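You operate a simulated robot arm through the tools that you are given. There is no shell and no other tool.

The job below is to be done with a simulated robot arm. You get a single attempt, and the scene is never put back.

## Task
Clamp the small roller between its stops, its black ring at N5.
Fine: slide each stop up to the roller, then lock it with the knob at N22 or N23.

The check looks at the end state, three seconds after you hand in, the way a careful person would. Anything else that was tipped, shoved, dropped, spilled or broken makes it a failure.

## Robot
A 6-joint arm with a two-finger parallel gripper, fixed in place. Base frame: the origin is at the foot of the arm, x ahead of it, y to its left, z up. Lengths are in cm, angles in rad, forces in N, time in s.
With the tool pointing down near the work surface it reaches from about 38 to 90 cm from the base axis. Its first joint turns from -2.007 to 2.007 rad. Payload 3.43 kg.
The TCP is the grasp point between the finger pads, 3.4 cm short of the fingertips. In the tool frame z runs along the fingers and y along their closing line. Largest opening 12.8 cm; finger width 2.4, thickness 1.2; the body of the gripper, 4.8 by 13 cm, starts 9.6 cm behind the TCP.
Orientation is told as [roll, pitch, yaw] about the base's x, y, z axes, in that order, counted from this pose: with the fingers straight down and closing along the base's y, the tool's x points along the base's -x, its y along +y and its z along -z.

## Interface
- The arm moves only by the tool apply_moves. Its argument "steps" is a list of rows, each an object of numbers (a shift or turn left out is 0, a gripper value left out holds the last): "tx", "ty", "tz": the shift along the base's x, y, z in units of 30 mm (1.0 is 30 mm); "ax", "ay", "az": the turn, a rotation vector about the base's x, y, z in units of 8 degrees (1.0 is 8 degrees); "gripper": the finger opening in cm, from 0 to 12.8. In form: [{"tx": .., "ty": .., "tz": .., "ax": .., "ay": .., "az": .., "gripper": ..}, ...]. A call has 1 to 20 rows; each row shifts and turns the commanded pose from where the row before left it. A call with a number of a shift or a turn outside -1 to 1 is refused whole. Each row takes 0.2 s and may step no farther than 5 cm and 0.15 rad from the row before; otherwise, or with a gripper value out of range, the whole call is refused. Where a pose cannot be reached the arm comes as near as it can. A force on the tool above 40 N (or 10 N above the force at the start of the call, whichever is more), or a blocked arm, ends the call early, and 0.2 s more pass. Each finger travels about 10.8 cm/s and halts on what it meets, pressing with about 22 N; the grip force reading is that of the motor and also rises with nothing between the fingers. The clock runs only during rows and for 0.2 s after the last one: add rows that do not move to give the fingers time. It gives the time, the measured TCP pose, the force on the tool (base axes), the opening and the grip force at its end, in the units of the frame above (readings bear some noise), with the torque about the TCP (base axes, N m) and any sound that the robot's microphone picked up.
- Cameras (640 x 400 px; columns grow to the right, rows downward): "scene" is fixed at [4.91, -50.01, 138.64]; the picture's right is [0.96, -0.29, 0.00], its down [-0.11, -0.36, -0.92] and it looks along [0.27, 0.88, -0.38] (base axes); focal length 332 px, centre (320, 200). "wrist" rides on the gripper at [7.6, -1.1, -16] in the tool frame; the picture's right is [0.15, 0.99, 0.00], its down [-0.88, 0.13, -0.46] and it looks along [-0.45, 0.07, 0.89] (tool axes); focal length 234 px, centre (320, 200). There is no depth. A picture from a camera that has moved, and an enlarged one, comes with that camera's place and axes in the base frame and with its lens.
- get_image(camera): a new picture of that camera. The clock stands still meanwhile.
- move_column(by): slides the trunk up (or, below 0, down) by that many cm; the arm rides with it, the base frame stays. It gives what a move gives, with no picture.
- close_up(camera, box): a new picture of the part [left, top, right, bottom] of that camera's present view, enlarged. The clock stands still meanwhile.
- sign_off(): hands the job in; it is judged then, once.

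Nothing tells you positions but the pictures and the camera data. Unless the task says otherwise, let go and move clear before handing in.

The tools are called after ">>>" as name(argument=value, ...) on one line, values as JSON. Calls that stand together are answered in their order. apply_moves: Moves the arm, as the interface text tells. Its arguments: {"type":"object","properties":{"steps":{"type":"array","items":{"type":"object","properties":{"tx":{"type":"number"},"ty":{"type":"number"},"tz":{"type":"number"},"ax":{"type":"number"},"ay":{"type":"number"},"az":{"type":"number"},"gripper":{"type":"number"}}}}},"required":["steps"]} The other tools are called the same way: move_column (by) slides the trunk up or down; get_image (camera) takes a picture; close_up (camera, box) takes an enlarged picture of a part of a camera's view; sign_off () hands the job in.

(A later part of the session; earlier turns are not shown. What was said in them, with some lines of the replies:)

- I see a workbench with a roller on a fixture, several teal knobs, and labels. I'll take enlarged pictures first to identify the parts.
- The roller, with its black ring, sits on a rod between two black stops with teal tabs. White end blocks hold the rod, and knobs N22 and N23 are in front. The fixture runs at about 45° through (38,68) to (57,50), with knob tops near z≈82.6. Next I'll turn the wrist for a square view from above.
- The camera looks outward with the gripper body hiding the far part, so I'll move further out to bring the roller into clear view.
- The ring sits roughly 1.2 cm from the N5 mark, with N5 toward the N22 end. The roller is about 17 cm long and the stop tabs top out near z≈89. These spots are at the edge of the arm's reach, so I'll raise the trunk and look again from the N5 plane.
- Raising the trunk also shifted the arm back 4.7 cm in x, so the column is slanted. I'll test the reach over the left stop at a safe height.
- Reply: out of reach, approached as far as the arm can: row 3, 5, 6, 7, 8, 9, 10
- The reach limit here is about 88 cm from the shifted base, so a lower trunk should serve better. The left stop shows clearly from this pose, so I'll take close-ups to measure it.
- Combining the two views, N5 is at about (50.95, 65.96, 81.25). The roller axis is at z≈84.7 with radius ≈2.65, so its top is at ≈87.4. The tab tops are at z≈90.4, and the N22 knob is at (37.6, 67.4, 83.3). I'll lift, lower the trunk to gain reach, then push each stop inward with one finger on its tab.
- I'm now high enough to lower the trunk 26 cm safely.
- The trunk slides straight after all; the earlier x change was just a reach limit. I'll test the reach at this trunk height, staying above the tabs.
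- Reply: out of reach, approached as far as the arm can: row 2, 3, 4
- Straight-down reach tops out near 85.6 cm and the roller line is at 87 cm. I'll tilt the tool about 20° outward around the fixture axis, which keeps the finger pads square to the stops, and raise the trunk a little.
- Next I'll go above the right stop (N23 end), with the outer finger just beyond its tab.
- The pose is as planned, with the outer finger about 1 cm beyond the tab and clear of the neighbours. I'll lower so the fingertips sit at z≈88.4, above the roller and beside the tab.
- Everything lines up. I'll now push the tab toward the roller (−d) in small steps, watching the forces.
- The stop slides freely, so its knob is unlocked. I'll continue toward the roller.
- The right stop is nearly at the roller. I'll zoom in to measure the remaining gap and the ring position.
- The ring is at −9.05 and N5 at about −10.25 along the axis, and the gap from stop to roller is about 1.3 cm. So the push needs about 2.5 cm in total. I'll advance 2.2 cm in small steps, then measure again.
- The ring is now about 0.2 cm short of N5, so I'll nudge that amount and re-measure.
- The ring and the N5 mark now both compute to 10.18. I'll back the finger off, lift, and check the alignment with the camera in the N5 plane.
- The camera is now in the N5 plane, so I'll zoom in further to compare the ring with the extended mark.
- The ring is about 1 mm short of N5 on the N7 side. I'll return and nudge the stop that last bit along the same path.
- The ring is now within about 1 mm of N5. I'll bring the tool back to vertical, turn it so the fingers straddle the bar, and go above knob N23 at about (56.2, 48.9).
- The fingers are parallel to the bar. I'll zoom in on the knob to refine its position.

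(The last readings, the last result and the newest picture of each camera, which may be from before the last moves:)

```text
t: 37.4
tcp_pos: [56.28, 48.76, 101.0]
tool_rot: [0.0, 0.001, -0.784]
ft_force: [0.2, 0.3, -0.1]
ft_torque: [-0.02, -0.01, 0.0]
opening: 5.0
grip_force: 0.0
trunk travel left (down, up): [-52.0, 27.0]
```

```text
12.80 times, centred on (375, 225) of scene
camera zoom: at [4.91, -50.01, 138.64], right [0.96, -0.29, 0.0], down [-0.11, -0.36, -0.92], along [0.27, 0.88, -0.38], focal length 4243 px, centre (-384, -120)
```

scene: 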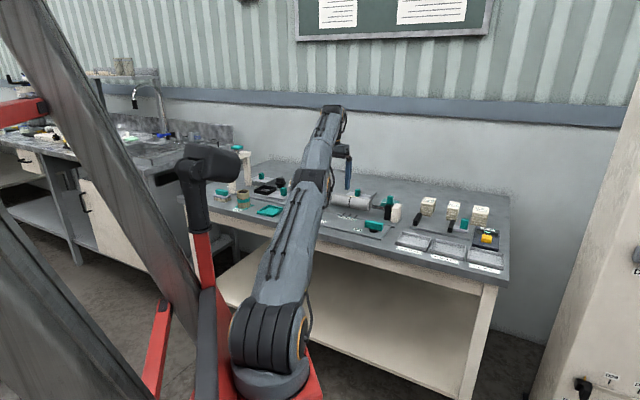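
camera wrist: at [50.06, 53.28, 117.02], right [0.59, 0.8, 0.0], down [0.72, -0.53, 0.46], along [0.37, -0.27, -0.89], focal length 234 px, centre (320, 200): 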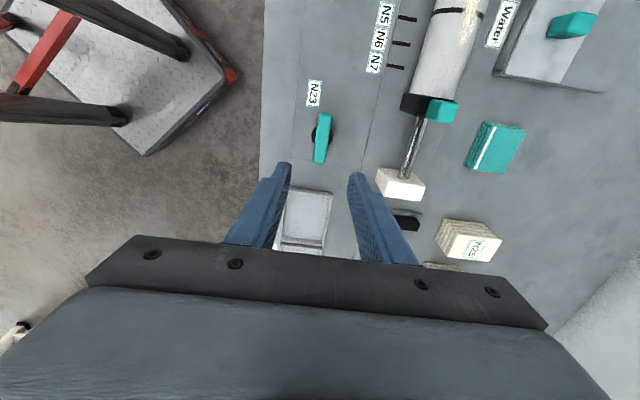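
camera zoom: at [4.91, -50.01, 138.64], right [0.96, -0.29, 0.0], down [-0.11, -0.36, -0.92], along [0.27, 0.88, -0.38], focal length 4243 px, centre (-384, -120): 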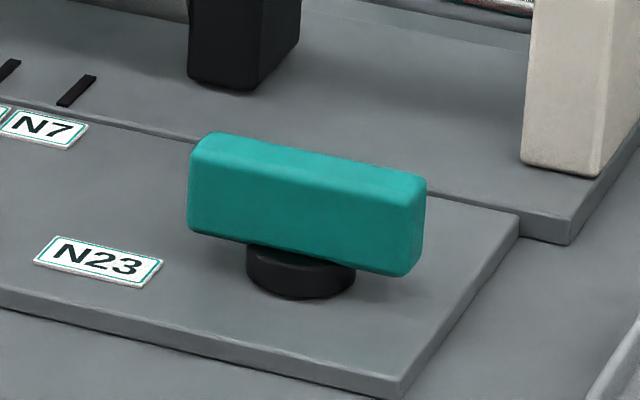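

The N23 knob pivot is at about (56.1, 49.2), with its bar at z≈82–84.4 and about 1.5 cm wide. I'll align and descend around it.

>>> apply_moves(steps=[{"tx": -0.069, "ty": 0.153, "tz": -0.8}, {"tz": -0.8}, {"tz": -0.8}, {"tz": -0.8}, {"tz": -0.8}, {"tz": -0.6}, {"tz": -0.4}, {}, {}])

>>> get_image(camera="wrist")

>>> close_up(camera="scene", box=[330, 190, 410, 240])

```text
t: 39.4
tcp_pos: [56.04, 49.31, 86.02]
tool_rot: [-0.001, -0.001, -0.782]
ft_force: [-0.1, -0.4, -0.9]
ft_torque: [0.01, 0.02, 0.0]
opening: 5.02
grip_force: 0.2
trunk travel left (down, up): [-52.0, 27.0]
```

```text
taken
camera wrist: at [49.85, 53.7, 101.97], right [0.59, 0.81, 0.0], down [0.72, -0.53, 0.46], along [0.37, -0.27, -0.89], focal length 234 px, centre (320, 200)
```

wrist: 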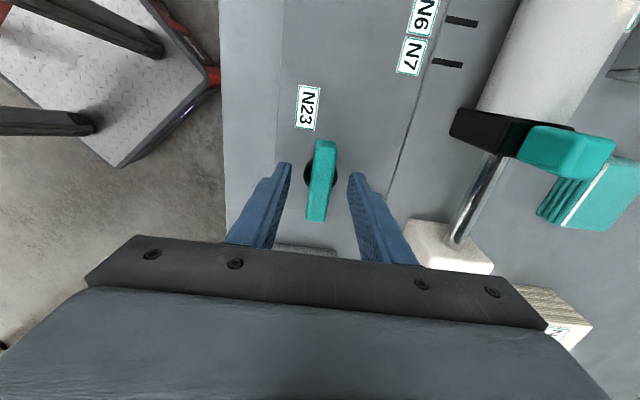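

```text
8.00 times, centred on (370, 215) of scene
camera zoom: at [4.91, -50.01, 138.64], right [0.96, -0.29, 0.0], down [-0.11, -0.36, -0.92], along [0.27, 0.88, -0.38], focal length 2652 px, centre (-80, 80)
```

zoom: 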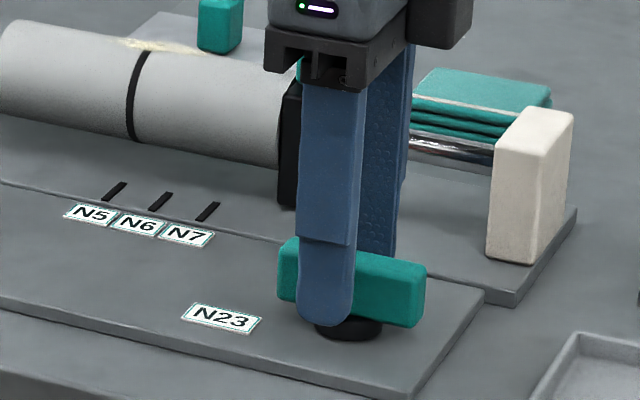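

The fingers straddle the bar but may be slightly off its pivot along its length. I'll check closely before gripping.

>>> close_up(camera="wrist", box=[260, 110, 390, 250])

```text
2.86 times, centred on (325, 180) of wrist
camera zoom: at [49.85, 53.7, 101.97], right [0.59, 0.81, 0.0], down [0.72, -0.53, 0.46], along [0.37, -0.27, -0.89], focal length 669 px, centre (306, 257)
```

zoom: 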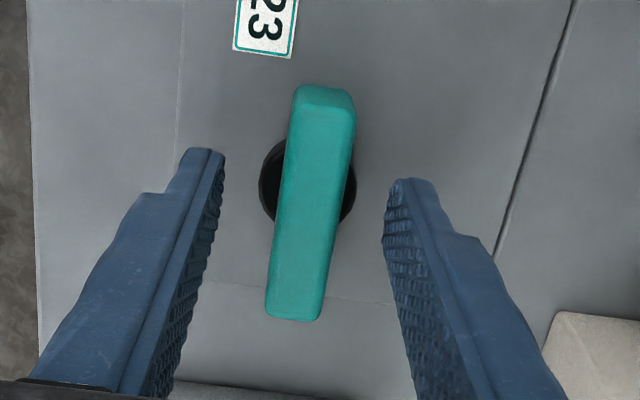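

It's centred within about 1.5 mm. I'll grip the bar now.

>>> apply_moves(steps=[{"gripper": 3}, {"gripper": 1.0}, {"gripper": 1.0}, {"gripper": 1.0}])

```text
t: 40.4
tcp_pos: [56.03, 49.28, 86.1]
tool_rot: [0.002, 0.001, -0.781]
ft_force: [7.0, 7.4, -0.9]
ft_torque: [0.24, -0.12, 0.03]
opening: 1.81
grip_force: 45.4
trunk travel left (down, up): [-52.0, 27.0]
```

Gripped, with a slight sideways load, so I'll ease toward it. Then I'll try a small clockwise turn and read the torque.

>>> apply_moves(steps=[{"tx": 0.024, "ty": 0.024}, {"az": -0.6}, {"az": -0.6}, {}])

>>> close_up(camera="wrist", box=[260, 110, 390, 250])

```text
t: 41.4
tcp_pos: [55.99, 49.23, 86.03]
tool_rot: [0.0, -0.002, -0.95]
ft_force: [-1.5, 3.6, 0.1]
ft_torque: [0.18, -0.53, 1.31]
opening: 2.2
grip_force: 45.0
trunk travel left (down, up): [-52.0, 27.0]
```

```text
2.86 times, centred on (325, 180) of wrist
camera zoom: at [50.71, 54.79, 101.98], right [0.72, 0.69, 0.0], down [0.62, -0.64, 0.46], along [0.32, -0.33, -0.89], focal length 669 px, centre (306, 257)
```

zoom: 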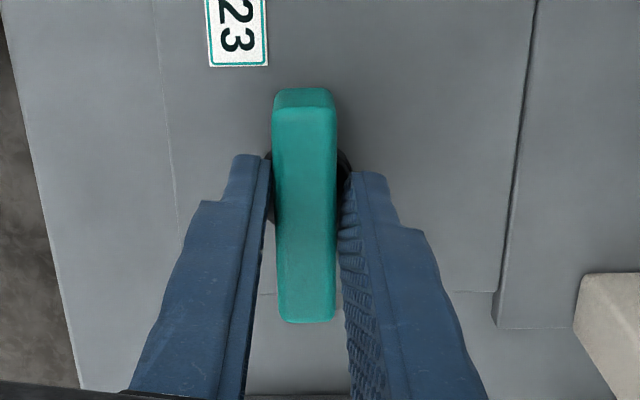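

The bar held firm against clockwise, with 1.3 N·m of resistance. I'll go back and try counter-clockwise.

>>> apply_moves(steps=[{"az": 0.6}, {"az": 0.6}, {"az": 0.6}, {"az": 0.6}, {}])

>>> close_up(camera="wrist", box=[260, 110, 390, 250])

```text
t: 42.6
tcp_pos: [56.1, 49.32, 85.95]
tool_rot: [-0.002, -0.001, -0.616]
ft_force: [0.8, -3.6, -1.5]
ft_torque: [-0.1, -0.28, 0.02]
opening: 1.78
grip_force: 45.3
trunk travel left (down, up): [-52.0, 27.0]
```

```text
2.86 times, centred on (325, 180) of wrist
camera zoom: at [49.29, 52.61, 101.99], right [0.45, 0.89, 0.0], down [0.8, -0.4, 0.46], along [0.41, -0.21, -0.89], focal length 669 px, centre (306, 257)
```

zoom: 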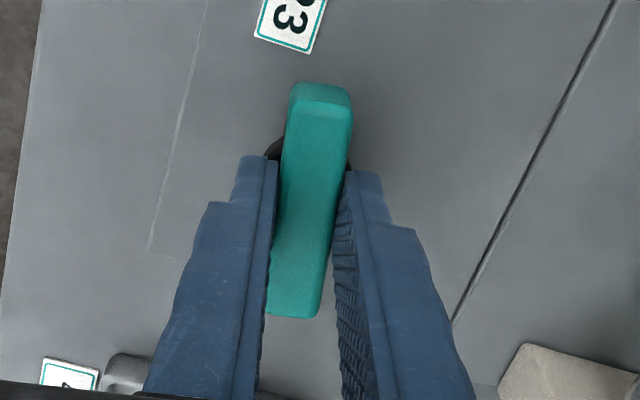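

The knob turns counter-clockwise. I'll keep turning toward 90°, stopping if it resists.

>>> apply_moves(steps=[{"az": 0.9}, {"az": 0.9}, {"az": 0.9}, {"az": 0.9}, {"az": 0.9}, {"az": 0.9}, {"az": 0.9}, {"az": 0.9}, {"az": 0.9}, {}])

>>> close_up(camera="scene", box=[300, 170, 420, 250])

>>> get_image(camera="wrist")

```text
t: 44.8
tcp_pos: [56.07, 49.11, 85.99]
tool_rot: [0.0, 0.001, 0.517]
ft_force: [-1.4, -25.3, -6.8]
ft_torque: [-0.79, 0.57, -0.01]
opening: 1.79
grip_force: 45.0
trunk travel left (down, up): [-52.0, 27.0]
```

```text
5.00 times, centred on (360, 210) of scene
camera zoom: at [4.91, -50.01, 138.64], right [0.96, -0.29, 0.0], down [-0.11, -0.36, -0.92], along [0.27, 0.88, -0.38], focal length 1658 px, centre (120, 150)
```

zoom: 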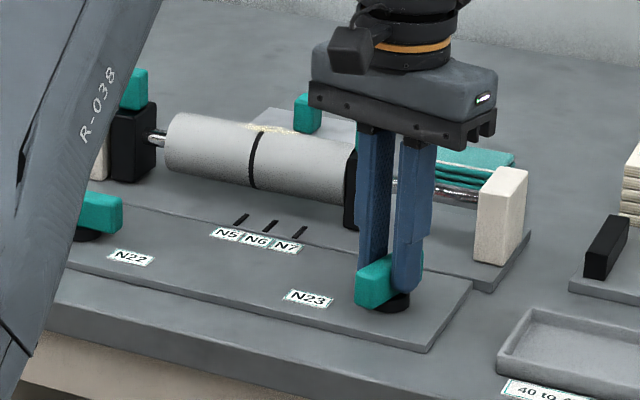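

```text
taken
camera wrist: at [50.1, 44.32, 102.0], right [-0.62, 0.79, 0.0], down [0.7, 0.55, 0.45], along [0.36, 0.28, -0.89], focal length 234 px, centre (320, 200)
```

wrist: 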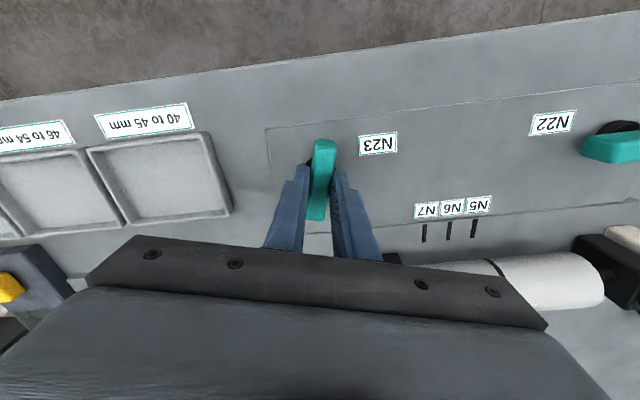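

It has turned about 74° with no turning resistance, but a 25 N side load has built up from slight off-centring. I'll shift to relieve that, then finish the turn.

>>> apply_moves(steps=[{"ty": -0.05}, {"ty": -0.03}, {}])

```text
t: 45.6
tcp_pos: [56.2, 49.2, 86.01]
tool_rot: [0.001, -0.001, 0.517]
ft_force: [5.4, -9.8, -12.4]
ft_torque: [-0.47, 0.26, -0.02]
opening: 1.77
grip_force: 44.7
trunk travel left (down, up): [-52.0, 27.0]
```

>>> apply_moves(steps=[{"az": 0.65, "ty": -0.02}, {"az": 0.65, "tx": 0.01}, {"az": 0.65}, {}])

>>> get_image(camera="wrist")

```text
t: 46.6
tcp_pos: [56.16, 49.0, 85.97]
tool_rot: [-0.002, -0.001, 0.789]
ft_force: [5.4, -0.6, -13.0]
ft_torque: [0.5, -0.7, -0.86]
opening: 1.77
grip_force: 45.1
trunk travel left (down, up): [-52.0, 27.0]
```

```text
taken
camera wrist: at [51.59, 42.8, 101.99], right [-0.81, 0.59, 0.0], down [0.53, 0.72, 0.46], along [0.27, 0.37, -0.89], focal length 234 px, centre (320, 200)
```

wrist: 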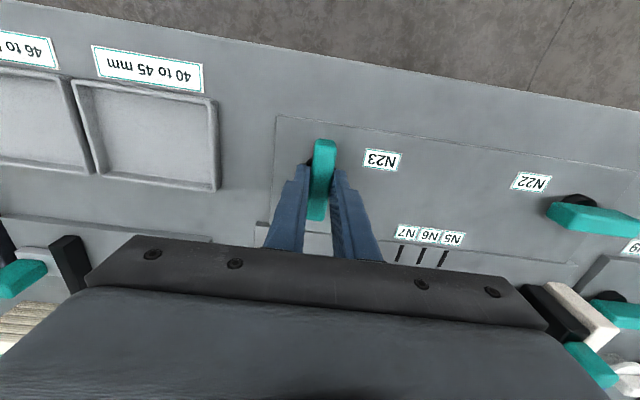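

Torque has risen to −0.86 N·m at 90°, which suggests the end stop. I'll add a few more degrees to confirm.

>>> apply_moves(steps=[{"az": 0.4}, {}])

```text
t: 47.2
tcp_pos: [56.12, 49.02, 86.16]
tool_rot: [0.0, 0.0, 0.844]
ft_force: [3.8, 3.7, -7.5]
ft_torque: [-0.19, 0.27, -1.27]
opening: 1.9
grip_force: 44.3
trunk travel left (down, up): [-52.0, 27.0]
```

The bar is against its end stop at 90°, so I take N23 as locked. I'll release, lift straight up and look.

>>> apply_moves(steps=[{"az": -0.4}, {"gripper": 3}, {"gripper": 5}, {"gripper": 5}, {"tz": 0.8}, {"tz": 1}, {"tz": 1}, {"tz": 1}, {"tz": 1}, {}])

>>> close_up(camera="scene", box=[280, 160, 420, 250])

>>> get_image(camera="wrist")

```text
t: 49.4
tcp_pos: [56.11, 48.85, 100.45]
tool_rot: [0.001, -0.001, 0.789]
ft_force: [0.0, 0.2, -0.6]
ft_torque: [0.0, -0.01, 0.0]
opening: 5.02
grip_force: 0.0
trunk travel left (down, up): [-52.0, 27.0]
```

```text
4.44 times, centred on (350, 205) of scene
camera zoom: at [4.91, -50.01, 138.64], right [0.96, -0.29, 0.0], down [-0.11, -0.36, -0.92], along [0.27, 0.88, -0.38], focal length 1473 px, centre (187, 178)
```

zoom: 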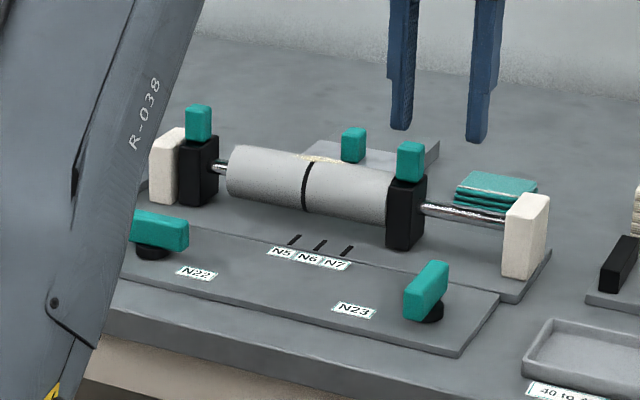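

```text
taken
camera wrist: at [51.64, 42.66, 116.43], right [-0.81, 0.59, 0.0], down [0.53, 0.72, 0.46], along [0.27, 0.37, -0.89], focal length 234 px, centre (320, 200)
```

wrist: 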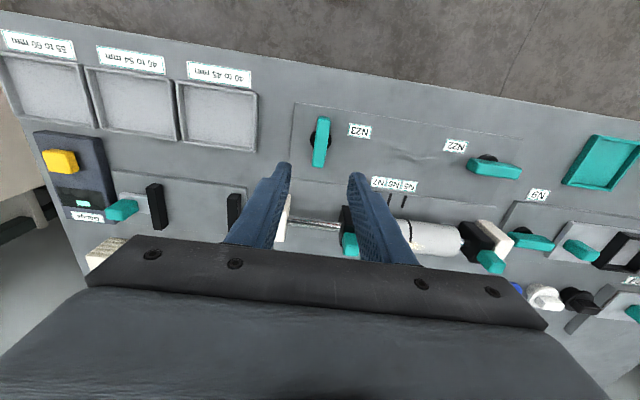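

N23 is clearly turned 90°. Next I'll go above the left stop, tool tilted 20° outward, with the outer finger just past its tab.

>>> apply_moves(steps=[{"tx": -0.277, "ty": 0.82, "ax": 0.711, "ay": -0.703, "gripper": 12.8}, {"tx": -0.277, "ty": 0.82, "ax": 0.711, "ay": -0.703}, {"tx": -0.277, "ty": 0.82, "ax": 0.3555, "ay": -0.3515}, {"tx": -0.277, "ty": 0.82}, {"tx": -0.277, "ty": 0.82}, {"tx": -0.277, "ty": 0.82}, {"tx": -0.277, "ty": 0.82}, {"tx": -0.277, "ty": 0.82}, {"tx": -0.277, "ty": 0.82, "tz": -0.3}, {"tx": -0.277, "ty": 0.82, "tz": -0.3}, {}, {}])

>>> get_image(camera="wrist")

>>> close_up(camera="scene", box=[280, 160, 420, 250])

```text
t: 52.0
tcp_pos: [47.91, 73.62, 98.77]
tool_rot: [0.002, -0.348, 0.788]
ft_force: [0.1, -0.4, 0.2]
ft_torque: [0.0, 0.02, 0.01]
opening: 12.82
grip_force: 0.1
trunk travel left (down, up): [-52.0, 27.0]
```

```text
taken
camera wrist: at [39.82, 63.87, 111.1], right [-0.8, 0.6, -0.05], down [0.38, 0.57, 0.73], along [0.47, 0.56, -0.68], focal length 234 px, centre (320, 200)
```

wrist: 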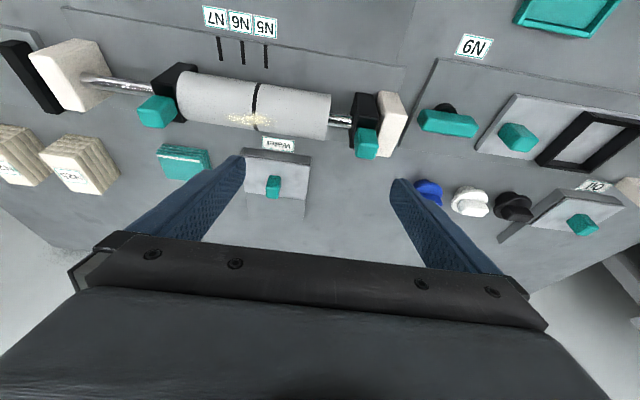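

```text
4.44 times, centred on (350, 205) of scene
camera zoom: at [4.91, -50.01, 138.64], right [0.96, -0.29, 0.0], down [-0.11, -0.36, -0.92], along [0.27, 0.88, -0.38], focal length 1473 px, centre (187, 178)
```

zoom: 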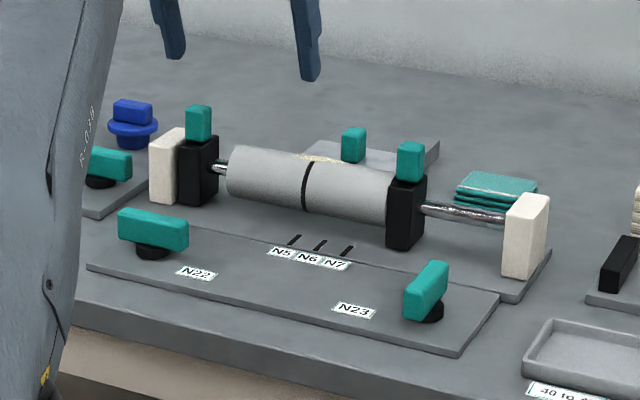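

That pose is reachable, and the outer finger is at 24.3 against the tab's outer face at about 23.4. I'll descend to the pushing height.

>>> apply_moves(steps=[{"tz": -0.56}, {"tz": -0.56}, {"tz": -0.56}, {"tz": -0.56}, {}, {}])

>>> get_image(camera="wrist")

>>> close_up(camera="scene", box=[280, 160, 420, 250])

```text
t: 53.4
tcp_pos: [47.87, 73.49, 91.88]
tool_rot: [0.001, -0.348, 0.789]
ft_force: [-0.3, 0.0, -0.7]
ft_torque: [-0.04, 0.05, -0.01]
opening: 12.78
grip_force: 0.1
trunk travel left (down, up): [-52.0, 27.0]
```

```text
taken
camera wrist: at [39.77, 63.76, 104.33], right [-0.8, 0.6, -0.05], down [0.38, 0.57, 0.73], along [0.47, 0.56, -0.68], focal length 234 px, centre (320, 200)
```

wrist: 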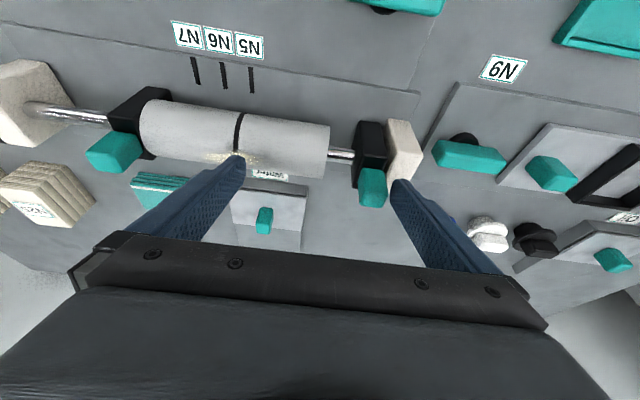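

```text
4.44 times, centred on (350, 205) of scene
camera zoom: at [4.91, -50.01, 138.64], right [0.96, -0.29, 0.0], down [-0.11, -0.36, -0.92], along [0.27, 0.88, -0.38], focal length 1473 px, centre (187, 178)
```

zoom: 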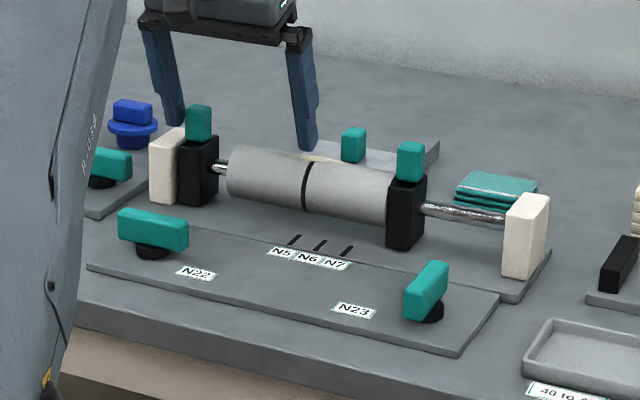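

In position. I'll push the left stop toward the roller (+d), 3 cm to begin with.

>>> apply_moves(steps=[{"tx": 0.142, "ty": -0.1406}, {"tx": 0.142, "ty": -0.1406}, {"tx": 0.142, "ty": -0.1406}, {"tx": 0.142, "ty": -0.1406}, {"tx": 0.142, "ty": -0.1406}, {}, {}])

>>> close_up(camera="wrist", box=[200, 60, 440, 220])

>>> close_up(camera="scene", box=[280, 160, 420, 250])

```text
t: 55.0
tcp_pos: [49.95, 71.34, 91.9]
tool_rot: [0.002, -0.35, 0.788]
ft_force: [0.2, -0.2, 0.5]
ft_torque: [0.01, -0.02, -0.02]
opening: 12.79
grip_force: 0.0
trunk travel left (down, up): [-52.0, 27.0]
```

```text
2.50 times, centred on (320, 140) of wrist
camera zoom: at [41.94, 61.65, 104.35], right [-0.8, 0.6, -0.05], down [0.38, 0.57, 0.73], along [0.47, 0.56, -0.68], focal length 585 px, centre (320, 350)
```

zoom: 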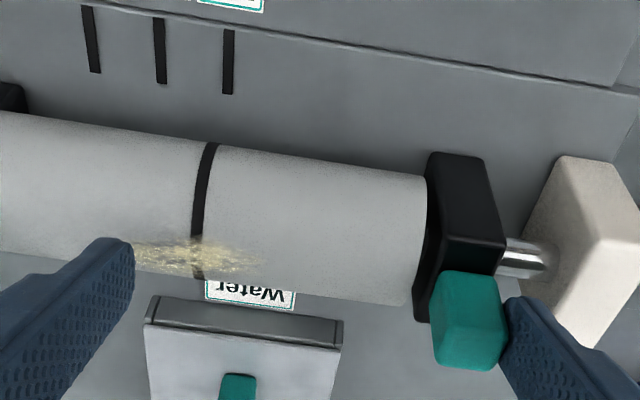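

```text
4.44 times, centred on (350, 205) of scene
camera zoom: at [4.91, -50.01, 138.64], right [0.96, -0.29, 0.0], down [-0.11, -0.36, -0.92], along [0.27, 0.88, -0.38], focal length 1473 px, centre (187, 178)
```

zoom: 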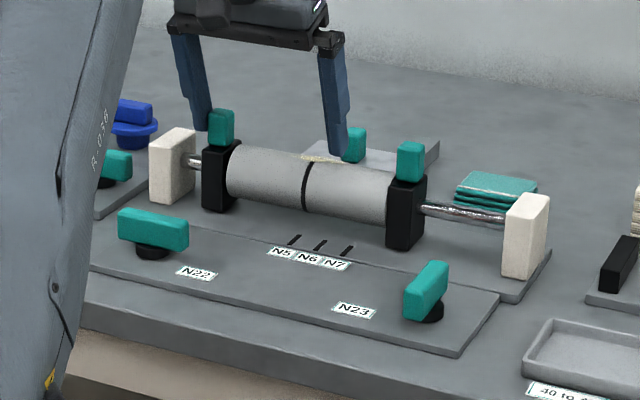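

The left stop is nearly touching. I'll creep in 1 mm steps until force builds, which will also show whether the right stop is really locked.

>>> apply_moves(steps=[{"tx": 0.0237, "ty": -0.0234}, {"tx": 0.0237, "ty": -0.0234}, {}])

>>> apply_moves(steps=[{"tx": 0.0237, "ty": -0.0234}, {"tx": 0.0237, "ty": -0.0234}, {}])

>>> close_up(camera="wrist", box=[200, 60, 440, 220])

```text
t: 55.8
tcp_pos: [50.07, 71.32, 91.93]
tool_rot: [0.001, -0.348, 0.79]
ft_force: [-1.0, 0.2, -0.5]
ft_torque: [0.03, 0.01, 0.01]
opening: 12.8
grip_force: 0.1
trunk travel left (down, up): [-52.0, 27.0]
```

```text
t: 56.6
tcp_pos: [50.26, 71.2, 91.81]
tool_rot: [-0.001, -0.349, 0.788]
ft_force: [-0.6, -0.1, -1.2]
ft_torque: [-0.01, 0.0, 0.01]
opening: 12.84
grip_force: 0.2
trunk travel left (down, up): [-52.0, 27.0]
```

```text
2.50 times, centred on (320, 140) of wrist
camera zoom: at [42.18, 61.42, 104.35], right [-0.8, 0.6, -0.05], down [0.38, 0.57, 0.73], along [0.47, 0.56, -0.68], focal length 585 px, centre (320, 350)
```

zoom: 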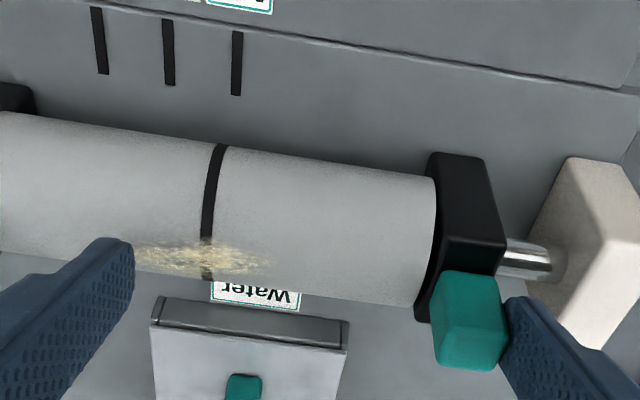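

The roller hasn't moved relative to the marks, and no force yet. I'll continue.

>>> apply_moves(steps=[{"tx": 0.0237, "ty": -0.0234}, {"tx": 0.0237, "ty": -0.0234}, {}])

>>> close_up(camera="wrist", box=[200, 60, 440, 220])

```text
t: 57.4
tcp_pos: [50.32, 71.03, 92.01]
tool_rot: [-0.001, -0.35, 0.788]
ft_force: [-0.6, 0.0, -0.1]
ft_torque: [-0.02, 0.0, -0.02]
opening: 12.83
grip_force: 0.1
trunk travel left (down, up): [-52.0, 27.0]
```

```text
2.50 times, centred on (320, 140) of wrist
camera zoom: at [42.34, 61.26, 104.34], right [-0.8, 0.6, -0.05], down [0.38, 0.57, 0.73], along [0.47, 0.56, -0.68], focal length 585 px, centre (320, 350)
```

zoom: 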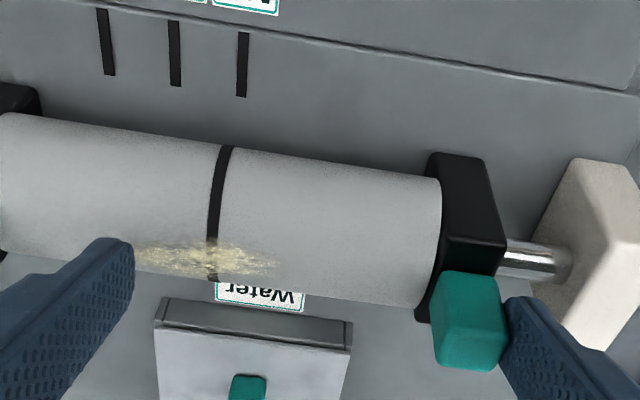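

>>> apply_moves(steps=[{"tx": 0.0237, "ty": -0.0234}, {"tx": 0.0237, "ty": -0.0234}, {}])

>>> close_up(camera="wrist", box=[340, 110, 420, 200])

>>> close_up(camera="wrist", box=[200, 60, 440, 220])

```text
t: 58.2
tcp_pos: [50.59, 71.03, 91.96]
tool_rot: [0.001, -0.35, 0.79]
ft_force: [-3.0, 6.8, -0.4]
ft_torque: [0.16, -0.02, -0.13]
opening: 12.76
grip_force: 0.0
trunk travel left (down, up): [-52.0, 27.0]
```

```text
4.44 times, centred on (380, 155) of wrist
camera zoom: at [42.37, 61.19, 104.34], right [-0.8, 0.6, -0.05], down [0.38, 0.57, 0.73], along [0.46, 0.56, -0.68], focal length 1041 px, centre (53, 400)
```

zoom: 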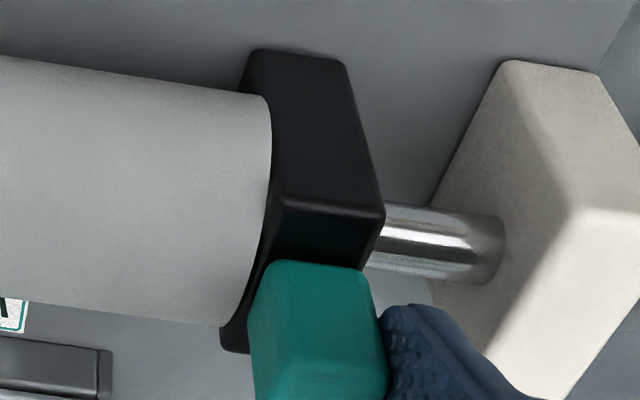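

```text
2.50 times, centred on (320, 140) of wrist
camera zoom: at [42.37, 61.19, 104.34], right [-0.8, 0.6, -0.05], down [0.38, 0.57, 0.73], along [0.46, 0.56, -0.68], focal length 585 px, centre (320, 350)
```

zoom: 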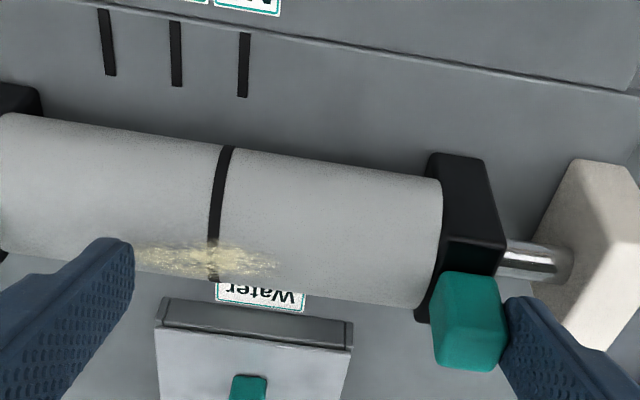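

About 7 N has built up, so the roller is clamped snugly against a right stop that holds. N23 therefore locks the right stop, and the ring hasn't shifted. I'll back off, lift, and check the ring in the N5 plane again.

>>> apply_moves(steps=[{"tx": -0.19, "ty": 0.187}, {"tz": 1}, {"tz": 1}, {"tz": 1}, {"tx": -0.3, "ty": -0.6}, {"tx": -0.3, "ty": -0.6}, {"tx": -0.1, "ty": -0.6}, {}, {}])

>>> get_image(camera="wrist")

>>> close_up(camera="scene", box=[280, 160, 420, 250])

```text
t: 60.2
tcp_pos: [47.83, 66.17, 100.92]
tool_rot: [0.0, -0.35, 0.789]
ft_force: [-1.2, 0.4, -0.2]
ft_torque: [0.0, -0.03, -0.02]
opening: 12.76
grip_force: 0.0
trunk travel left (down, up): [-52.0, 27.0]
```

```text
taken
camera wrist: at [39.8, 56.34, 113.32], right [-0.8, 0.6, -0.05], down [0.38, 0.57, 0.73], along [0.47, 0.56, -0.68], focal length 234 px, centre (320, 200)
```

wrist: 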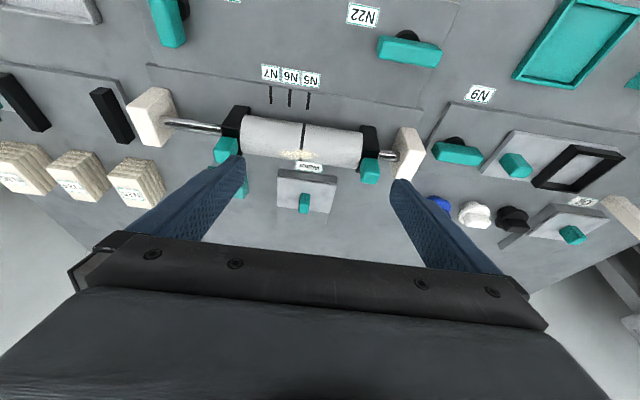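

```text
4.44 times, centred on (350, 205) of scene
camera zoom: at [4.91, -50.01, 138.64], right [0.96, -0.29, 0.0], down [-0.11, -0.36, -0.92], along [0.27, 0.88, -0.38], focal length 1473 px, centre (187, 178)
```

zoom: 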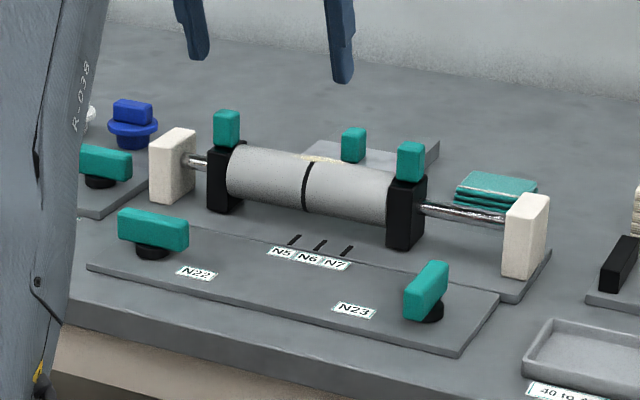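

Both stops are touching the roller. Next is knob N22 at about (37.5, 67.5), approached the same way.

>>> apply_moves(steps=[{"tx": -0.574, "ty": 0.077, "ax": -0.711, "ay": 0.703}, {"tx": -0.574, "ty": 0.077, "ax": -0.711, "ay": 0.703}, {"tx": -0.574, "ty": 0.077, "ax": -0.3555, "ay": 0.3515}, {"tx": -0.574, "ty": 0.077, "az": -0.9375}, {"tx": -0.574, "ty": 0.077, "az": -0.9375}, {"tx": -0.574, "ty": 0.077, "az": -0.9375}, {"az": -0.9375}, {"az": -0.9375}, {"az": -0.9375}, {"az": -0.9375}, {"az": -0.9375}, {"az": -0.9375}, {"az": -0.9375}, {"az": -0.9375}, {"az": -0.9375, "gripper": 5}, {}, {}, {}, {}])

>>> get_image(camera="wrist")

>>> close_up(camera="wrist", box=[270, 80, 400, 180])

```text
t: 64.2
tcp_pos: [37.62, 67.48, 100.91]
tool_rot: [0.0, -0.001, -0.781]
ft_force: [-0.8, -0.6, 0.4]
ft_torque: [-0.01, 0.01, -0.01]
opening: 5.0
grip_force: 0.1
trunk travel left (down, up): [-52.0, 27.0]
```

```text
taken
camera wrist: at [31.37, 71.95, 116.89], right [0.59, 0.81, 0.0], down [0.72, -0.53, 0.46], along [0.37, -0.27, -0.89], focal length 234 px, centre (320, 200)
```

wrist: 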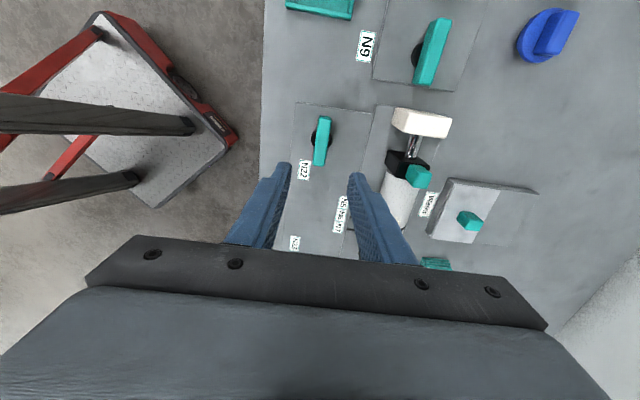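

```text
4.00 times, centred on (335, 130) of wrist
camera zoom: at [31.37, 71.95, 116.89], right [0.59, 0.81, 0.0], down [0.72, -0.53, 0.46], along [0.37, -0.27, -0.89], focal length 937 px, centre (260, 480)
```

zoom: 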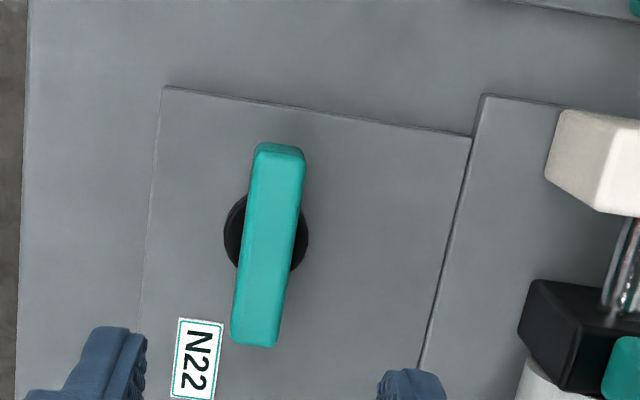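

From comparison with N23, the N22 pivot is about (+0.3, +0.1) cm from the current TCP. I'll align, descend and check before gripping.

>>> apply_moves(steps=[{"tx": 0.092, "ty": 0.036, "tz": -0.8}, {"tz": -0.8}, {"tz": -0.8}, {"tz": -0.8}, {"tz": -0.8}, {"tz": -0.6}, {"tz": -0.38}, {}, {}])

>>> close_up(camera="wrist", box=[260, 110, 390, 250])

>>> get_image(camera="scene")

```text
t: 66.2
tcp_pos: [37.86, 67.68, 85.98]
tool_rot: [0.001, -0.002, -0.781]
ft_force: [0.8, 0.1, 0.4]
ft_torque: [0.02, 0.01, 0.01]
opening: 4.98
grip_force: 0.1
trunk travel left (down, up): [-52.0, 27.0]
```

```text
2.86 times, centred on (325, 180) of wrist
camera zoom: at [31.68, 72.07, 101.98], right [0.59, 0.81, 0.0], down [0.72, -0.53, 0.46], along [0.37, -0.27, -0.89], focal length 669 px, centre (306, 257)
```

zoom: 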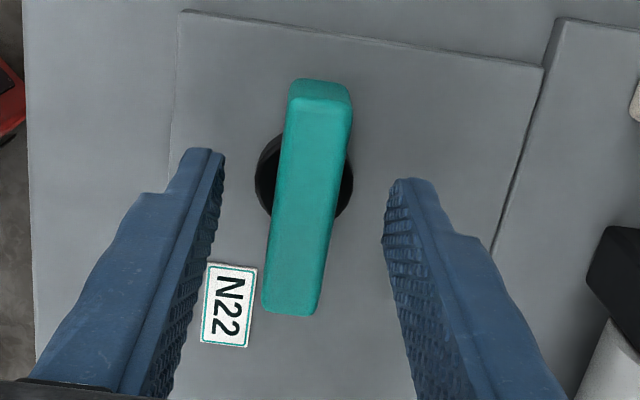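

```text
taken
```

scene: 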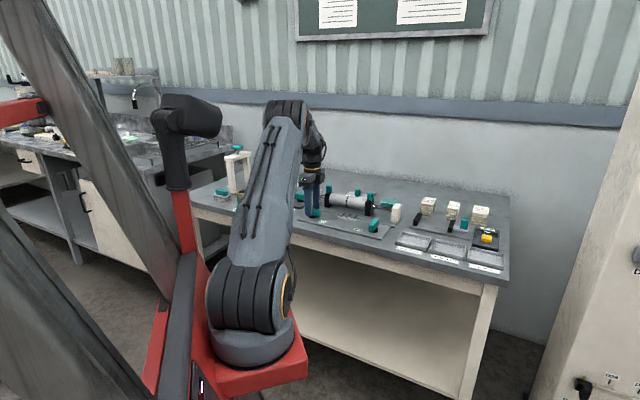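

It's centred within about 1 mm, so I'll grip and read the force.

>>> apply_moves(steps=[{"gripper": 3}, {"gripper": 1.0}, {"gripper": 1.0}, {"gripper": 1.0}])

```text
t: 67.2
tcp_pos: [37.76, 67.57, 85.96]
tool_rot: [-0.001, 0.0, -0.781]
ft_force: [-4.2, -6.2, 0.5]
ft_torque: [-0.14, 0.01, 0.01]
opening: 1.83
grip_force: 45.4
trunk travel left (down, up): [-52.0, 27.0]
```

>>> apply_moves(steps=[{"tx": -0.018, "ty": -0.018}, {"az": 0.7}, {"az": 0.7}, {}])

>>> close_up(camera="wrist", box=[260, 110, 390, 250])

```text
t: 68.2
tcp_pos: [37.71, 67.5, 86.06]
tool_rot: [-0.001, 0.0, -0.587]
ft_force: [1.1, -2.6, 2.8]
ft_torque: [-0.28, -0.29, 0.05]
opening: 1.79
grip_force: 45.0
trunk travel left (down, up): [-52.0, 27.0]
```

```text
2.86 times, centred on (325, 180) of wrist
camera zoom: at [30.87, 70.72, 101.99], right [0.43, 0.91, 0.0], down [0.81, -0.38, 0.46], along [0.41, -0.19, -0.89], focal length 669 px, centre (306, 257)
```

zoom: 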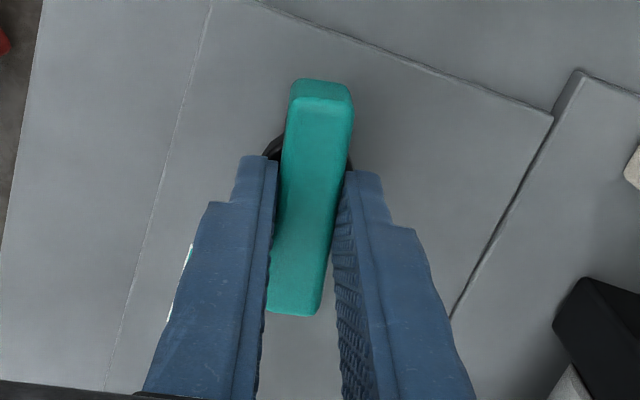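

N22 turns counter-clockwise too. I'll continue in stages, watching the side load.

>>> apply_moves(steps=[{"az": 0.9}, {"az": 0.9}, {"az": 0.9}, {"az": 0.9}, {"az": 0.9}, {}])

```text
t: 69.6
tcp_pos: [37.84, 67.55, 85.93]
tool_rot: [-0.001, 0.0, 0.041]
ft_force: [5.3, -2.1, 6.2]
ft_torque: [-0.17, 0.43, 0.01]
opening: 1.76
grip_force: 45.0
trunk travel left (down, up): [-52.0, 27.0]
```

>>> apply_moves(steps=[{"az": 0.9}, {"az": 0.9}, {"az": 0.9}, {"az": 0.9}, {"az": 0.9}, {}])

```text
t: 71.0
tcp_pos: [37.86, 67.57, 86.05]
tool_rot: [-0.001, -0.003, 0.672]
ft_force: [9.8, 3.9, 8.4]
ft_torque: [-0.25, 0.11, -0.01]
opening: 1.78
grip_force: 45.0
trunk travel left (down, up): [-52.0, 27.0]
```

>>> apply_moves(steps=[{"az": 0.45}, {"az": 0.4}, {"az": 0.35}, {}])

```text
t: 72.0
tcp_pos: [37.78, 67.45, 85.92]
tool_rot: [-0.001, -0.001, 0.838]
ft_force: [8.0, -0.6, 11.8]
ft_torque: [-0.33, 0.17, -1.22]
opening: 1.9
grip_force: 45.3
trunk travel left (down, up): [-52.0, 27.0]
```

The end stop is reached at 90° (−1.22 N·m), the same as N23. I'll ease back, release, lift straight up and look.

>>> apply_moves(steps=[{"az": -0.35}, {"gripper": 3}, {"gripper": 5}, {"gripper": 5}, {"tz": 0.8}, {"tz": 1}, {"tz": 1}, {"tz": 1}, {"tz": 1}, {}])

>>> close_up(camera="scene", box=[280, 160, 420, 250])

>>> get_image(camera="wrist")

```text
t: 74.2
tcp_pos: [37.9, 67.52, 100.51]
tool_rot: [-0.001, -0.001, 0.789]
ft_force: [-0.3, -1.1, 0.0]
ft_torque: [0.0, -0.01, 0.01]
opening: 5.02
grip_force: 0.0
trunk travel left (down, up): [-52.0, 27.0]
```

```text
4.44 times, centred on (350, 205) of scene
camera zoom: at [4.91, -50.01, 138.64], right [0.96, -0.29, 0.0], down [-0.11, -0.36, -0.92], along [0.27, 0.88, -0.38], focal length 1473 px, centre (187, 178)
```

zoom: 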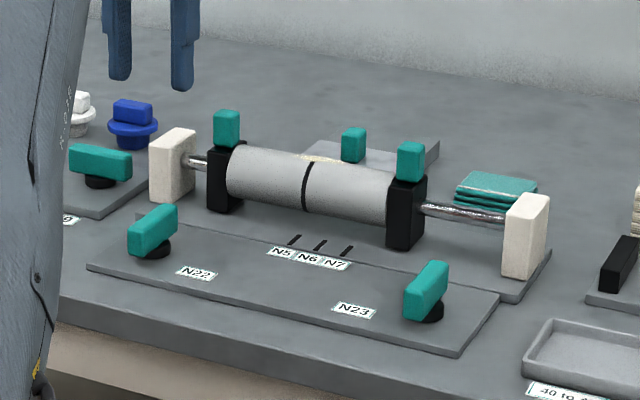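

```text
taken
camera wrist: at [33.23, 61.25, 116.46], right [-0.81, 0.59, 0.0], down [0.53, 0.72, 0.46], along [0.27, 0.37, -0.89], focal length 234 px, centre (320, 200)
```

wrist: 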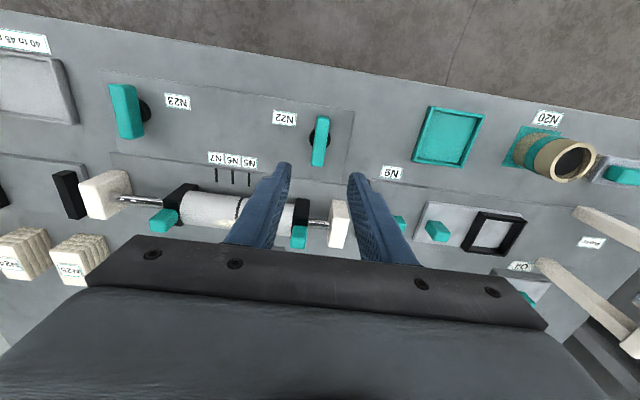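

Both knobs are turned to lock. As a last check I'll view the ring and both stop contacts from the N5 plane.

>>> apply_moves(steps=[{"tx": 0.908, "ty": -0.197, "gripper": 12.8}, {"tx": 0.908, "ty": -0.197}, {"tx": 0.908, "ty": -0.197}, {"tx": 0.908, "ty": -0.197}, {}, {}, {}])

>>> get_image(camera="wrist")

>>> close_up(camera="wrist", box=[230, 90, 410, 200])

>>> close_up(camera="wrist", box=[296, 120, 336, 160])

```text
t: 75.8
tcp_pos: [48.72, 65.16, 100.51]
tool_rot: [0.0, 0.001, 0.789]
ft_force: [0.2, 0.3, 0.8]
ft_torque: [0.02, 0.02, 0.02]
opening: 12.79
grip_force: 0.1
trunk travel left (down, up): [-52.0, 27.0]
```

```text
taken
camera wrist: at [44.1, 58.88, 116.41], right [-0.81, 0.59, 0.0], down [0.53, 0.72, 0.46], along [0.27, 0.37, -0.89], focal length 234 px, centre (320, 200)
```

wrist: 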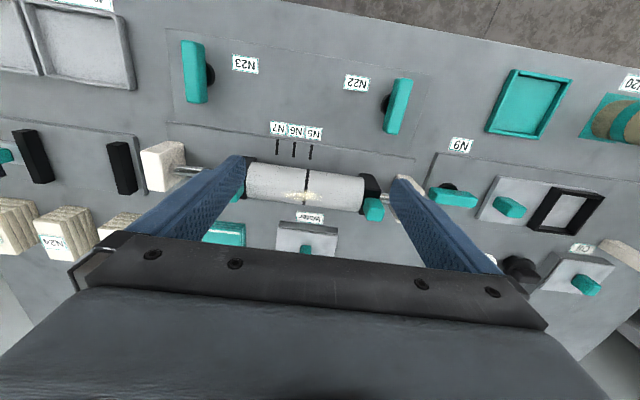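

```text
3.56 times, centred on (320, 145) of wrist
camera zoom: at [44.1, 58.88, 116.41], right [-0.81, 0.59, 0.0], down [0.53, 0.72, 0.46], along [0.27, 0.37, -0.89], focal length 833 px, centre (320, 396)
```

zoom: 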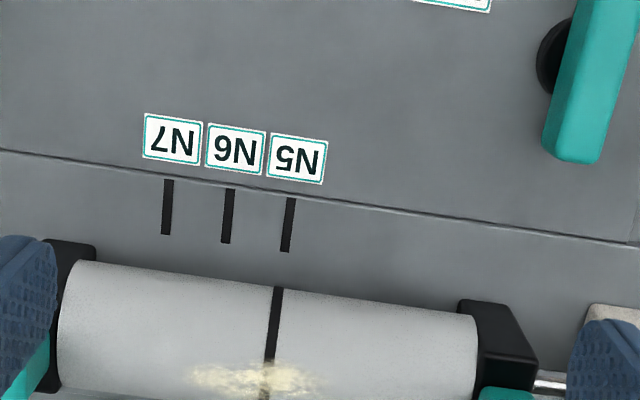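

```text
10.00 times, centred on (316, 140) of wrist
camera zoom: at [44.1, 58.88, 116.41], right [-0.81, 0.59, 0.0], down [0.53, 0.72, 0.46], along [0.27, 0.37, -0.89], focal length 2342 px, centre (360, 800)
```

zoom: 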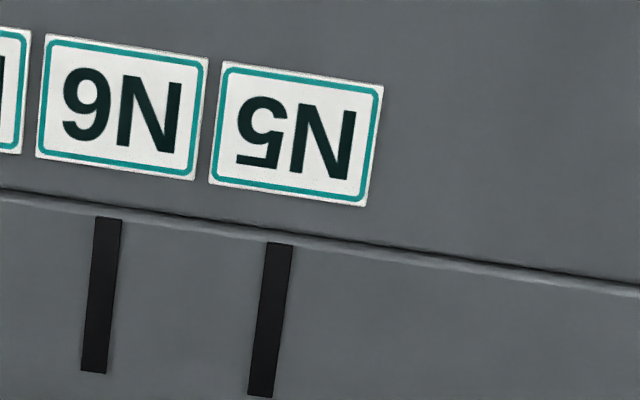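

The ring lines up with N5 to within about 1 mm, both stops touch the roller, and both knobs are at their locked end stops. I'll lift and pull back clear of the bench.

>>> apply_moves(steps=[{"tz": 1}, {"tz": 0.8, "tx": -0.5, "ty": -0.8}, {"tx": -0.5, "ty": -0.9}, {"tx": -0.5, "ty": -0.9}, {"tx": -0.5, "ty": -0.9}, {"tx": -0.5, "ty": -0.9}, {}, {}])

>>> get_image(camera="scene")

>>> close_up(camera="scene", box=[280, 160, 420, 250])

```text
t: 77.6
tcp_pos: [41.14, 51.95, 105.79]
tool_rot: [0.001, 0.0, 0.788]
ft_force: [-0.1, 0.5, -0.3]
ft_torque: [-0.01, 0.03, 0.01]
opening: 12.8
grip_force: 0.1
trunk travel left (down, up): [-52.0, 27.0]
```

```text
taken
```

scene: 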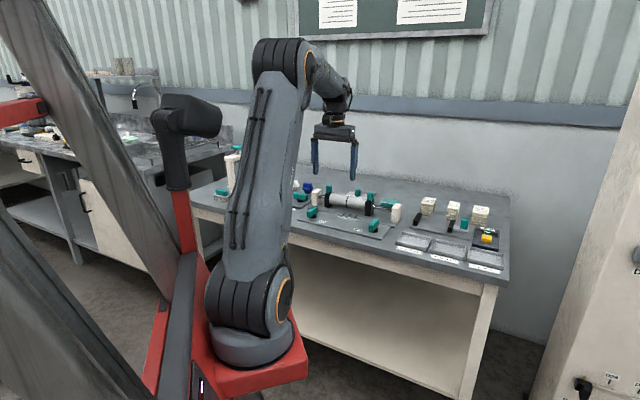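

```text
4.44 times, centred on (350, 205) of scene
camera zoom: at [4.91, -50.01, 138.64], right [0.96, -0.29, 0.0], down [-0.11, -0.36, -0.92], along [0.27, 0.88, -0.38], focal length 1473 px, centre (187, 178)
```

zoom: 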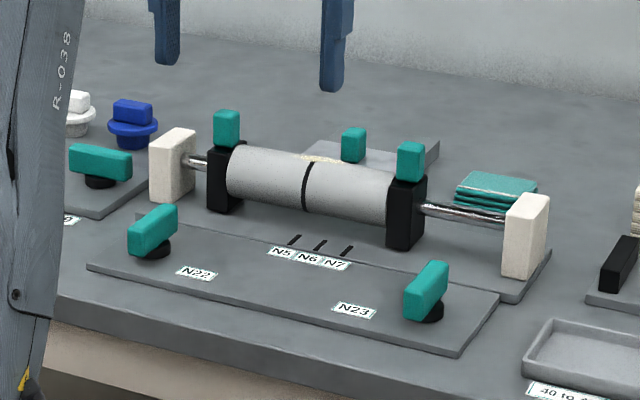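

The roller is clamped between both stops with its ring at N5. Both knobs are locked, nothing else has moved, and the arm is clear, so I'm handing in.

>>> sign_off()

```text
The job is handed in.
```

The small roller is clamped between its two stops with its black ring at N5, and I've handed the job in. The result of the check hasn't come back to me.

- **Ring position:** the last pictures put the ring about 1 mm from the N5 mark, on the N7 side.
- **Stops:** both touch the roller. When I pushed the left stop up to it, about 7 N built up and the ring did not move against the mark.
- **Locks:** I turned N22 and N23 each about 90° counter-clockwise until they would not go further. That 7 N push confirmed N23 holds the right stop. I did not push-test the left stop after locking it with N22.

In the final pictures nothing else on the bench looks moved or tipped. The gripper is open and the arm is clear of the fixture.
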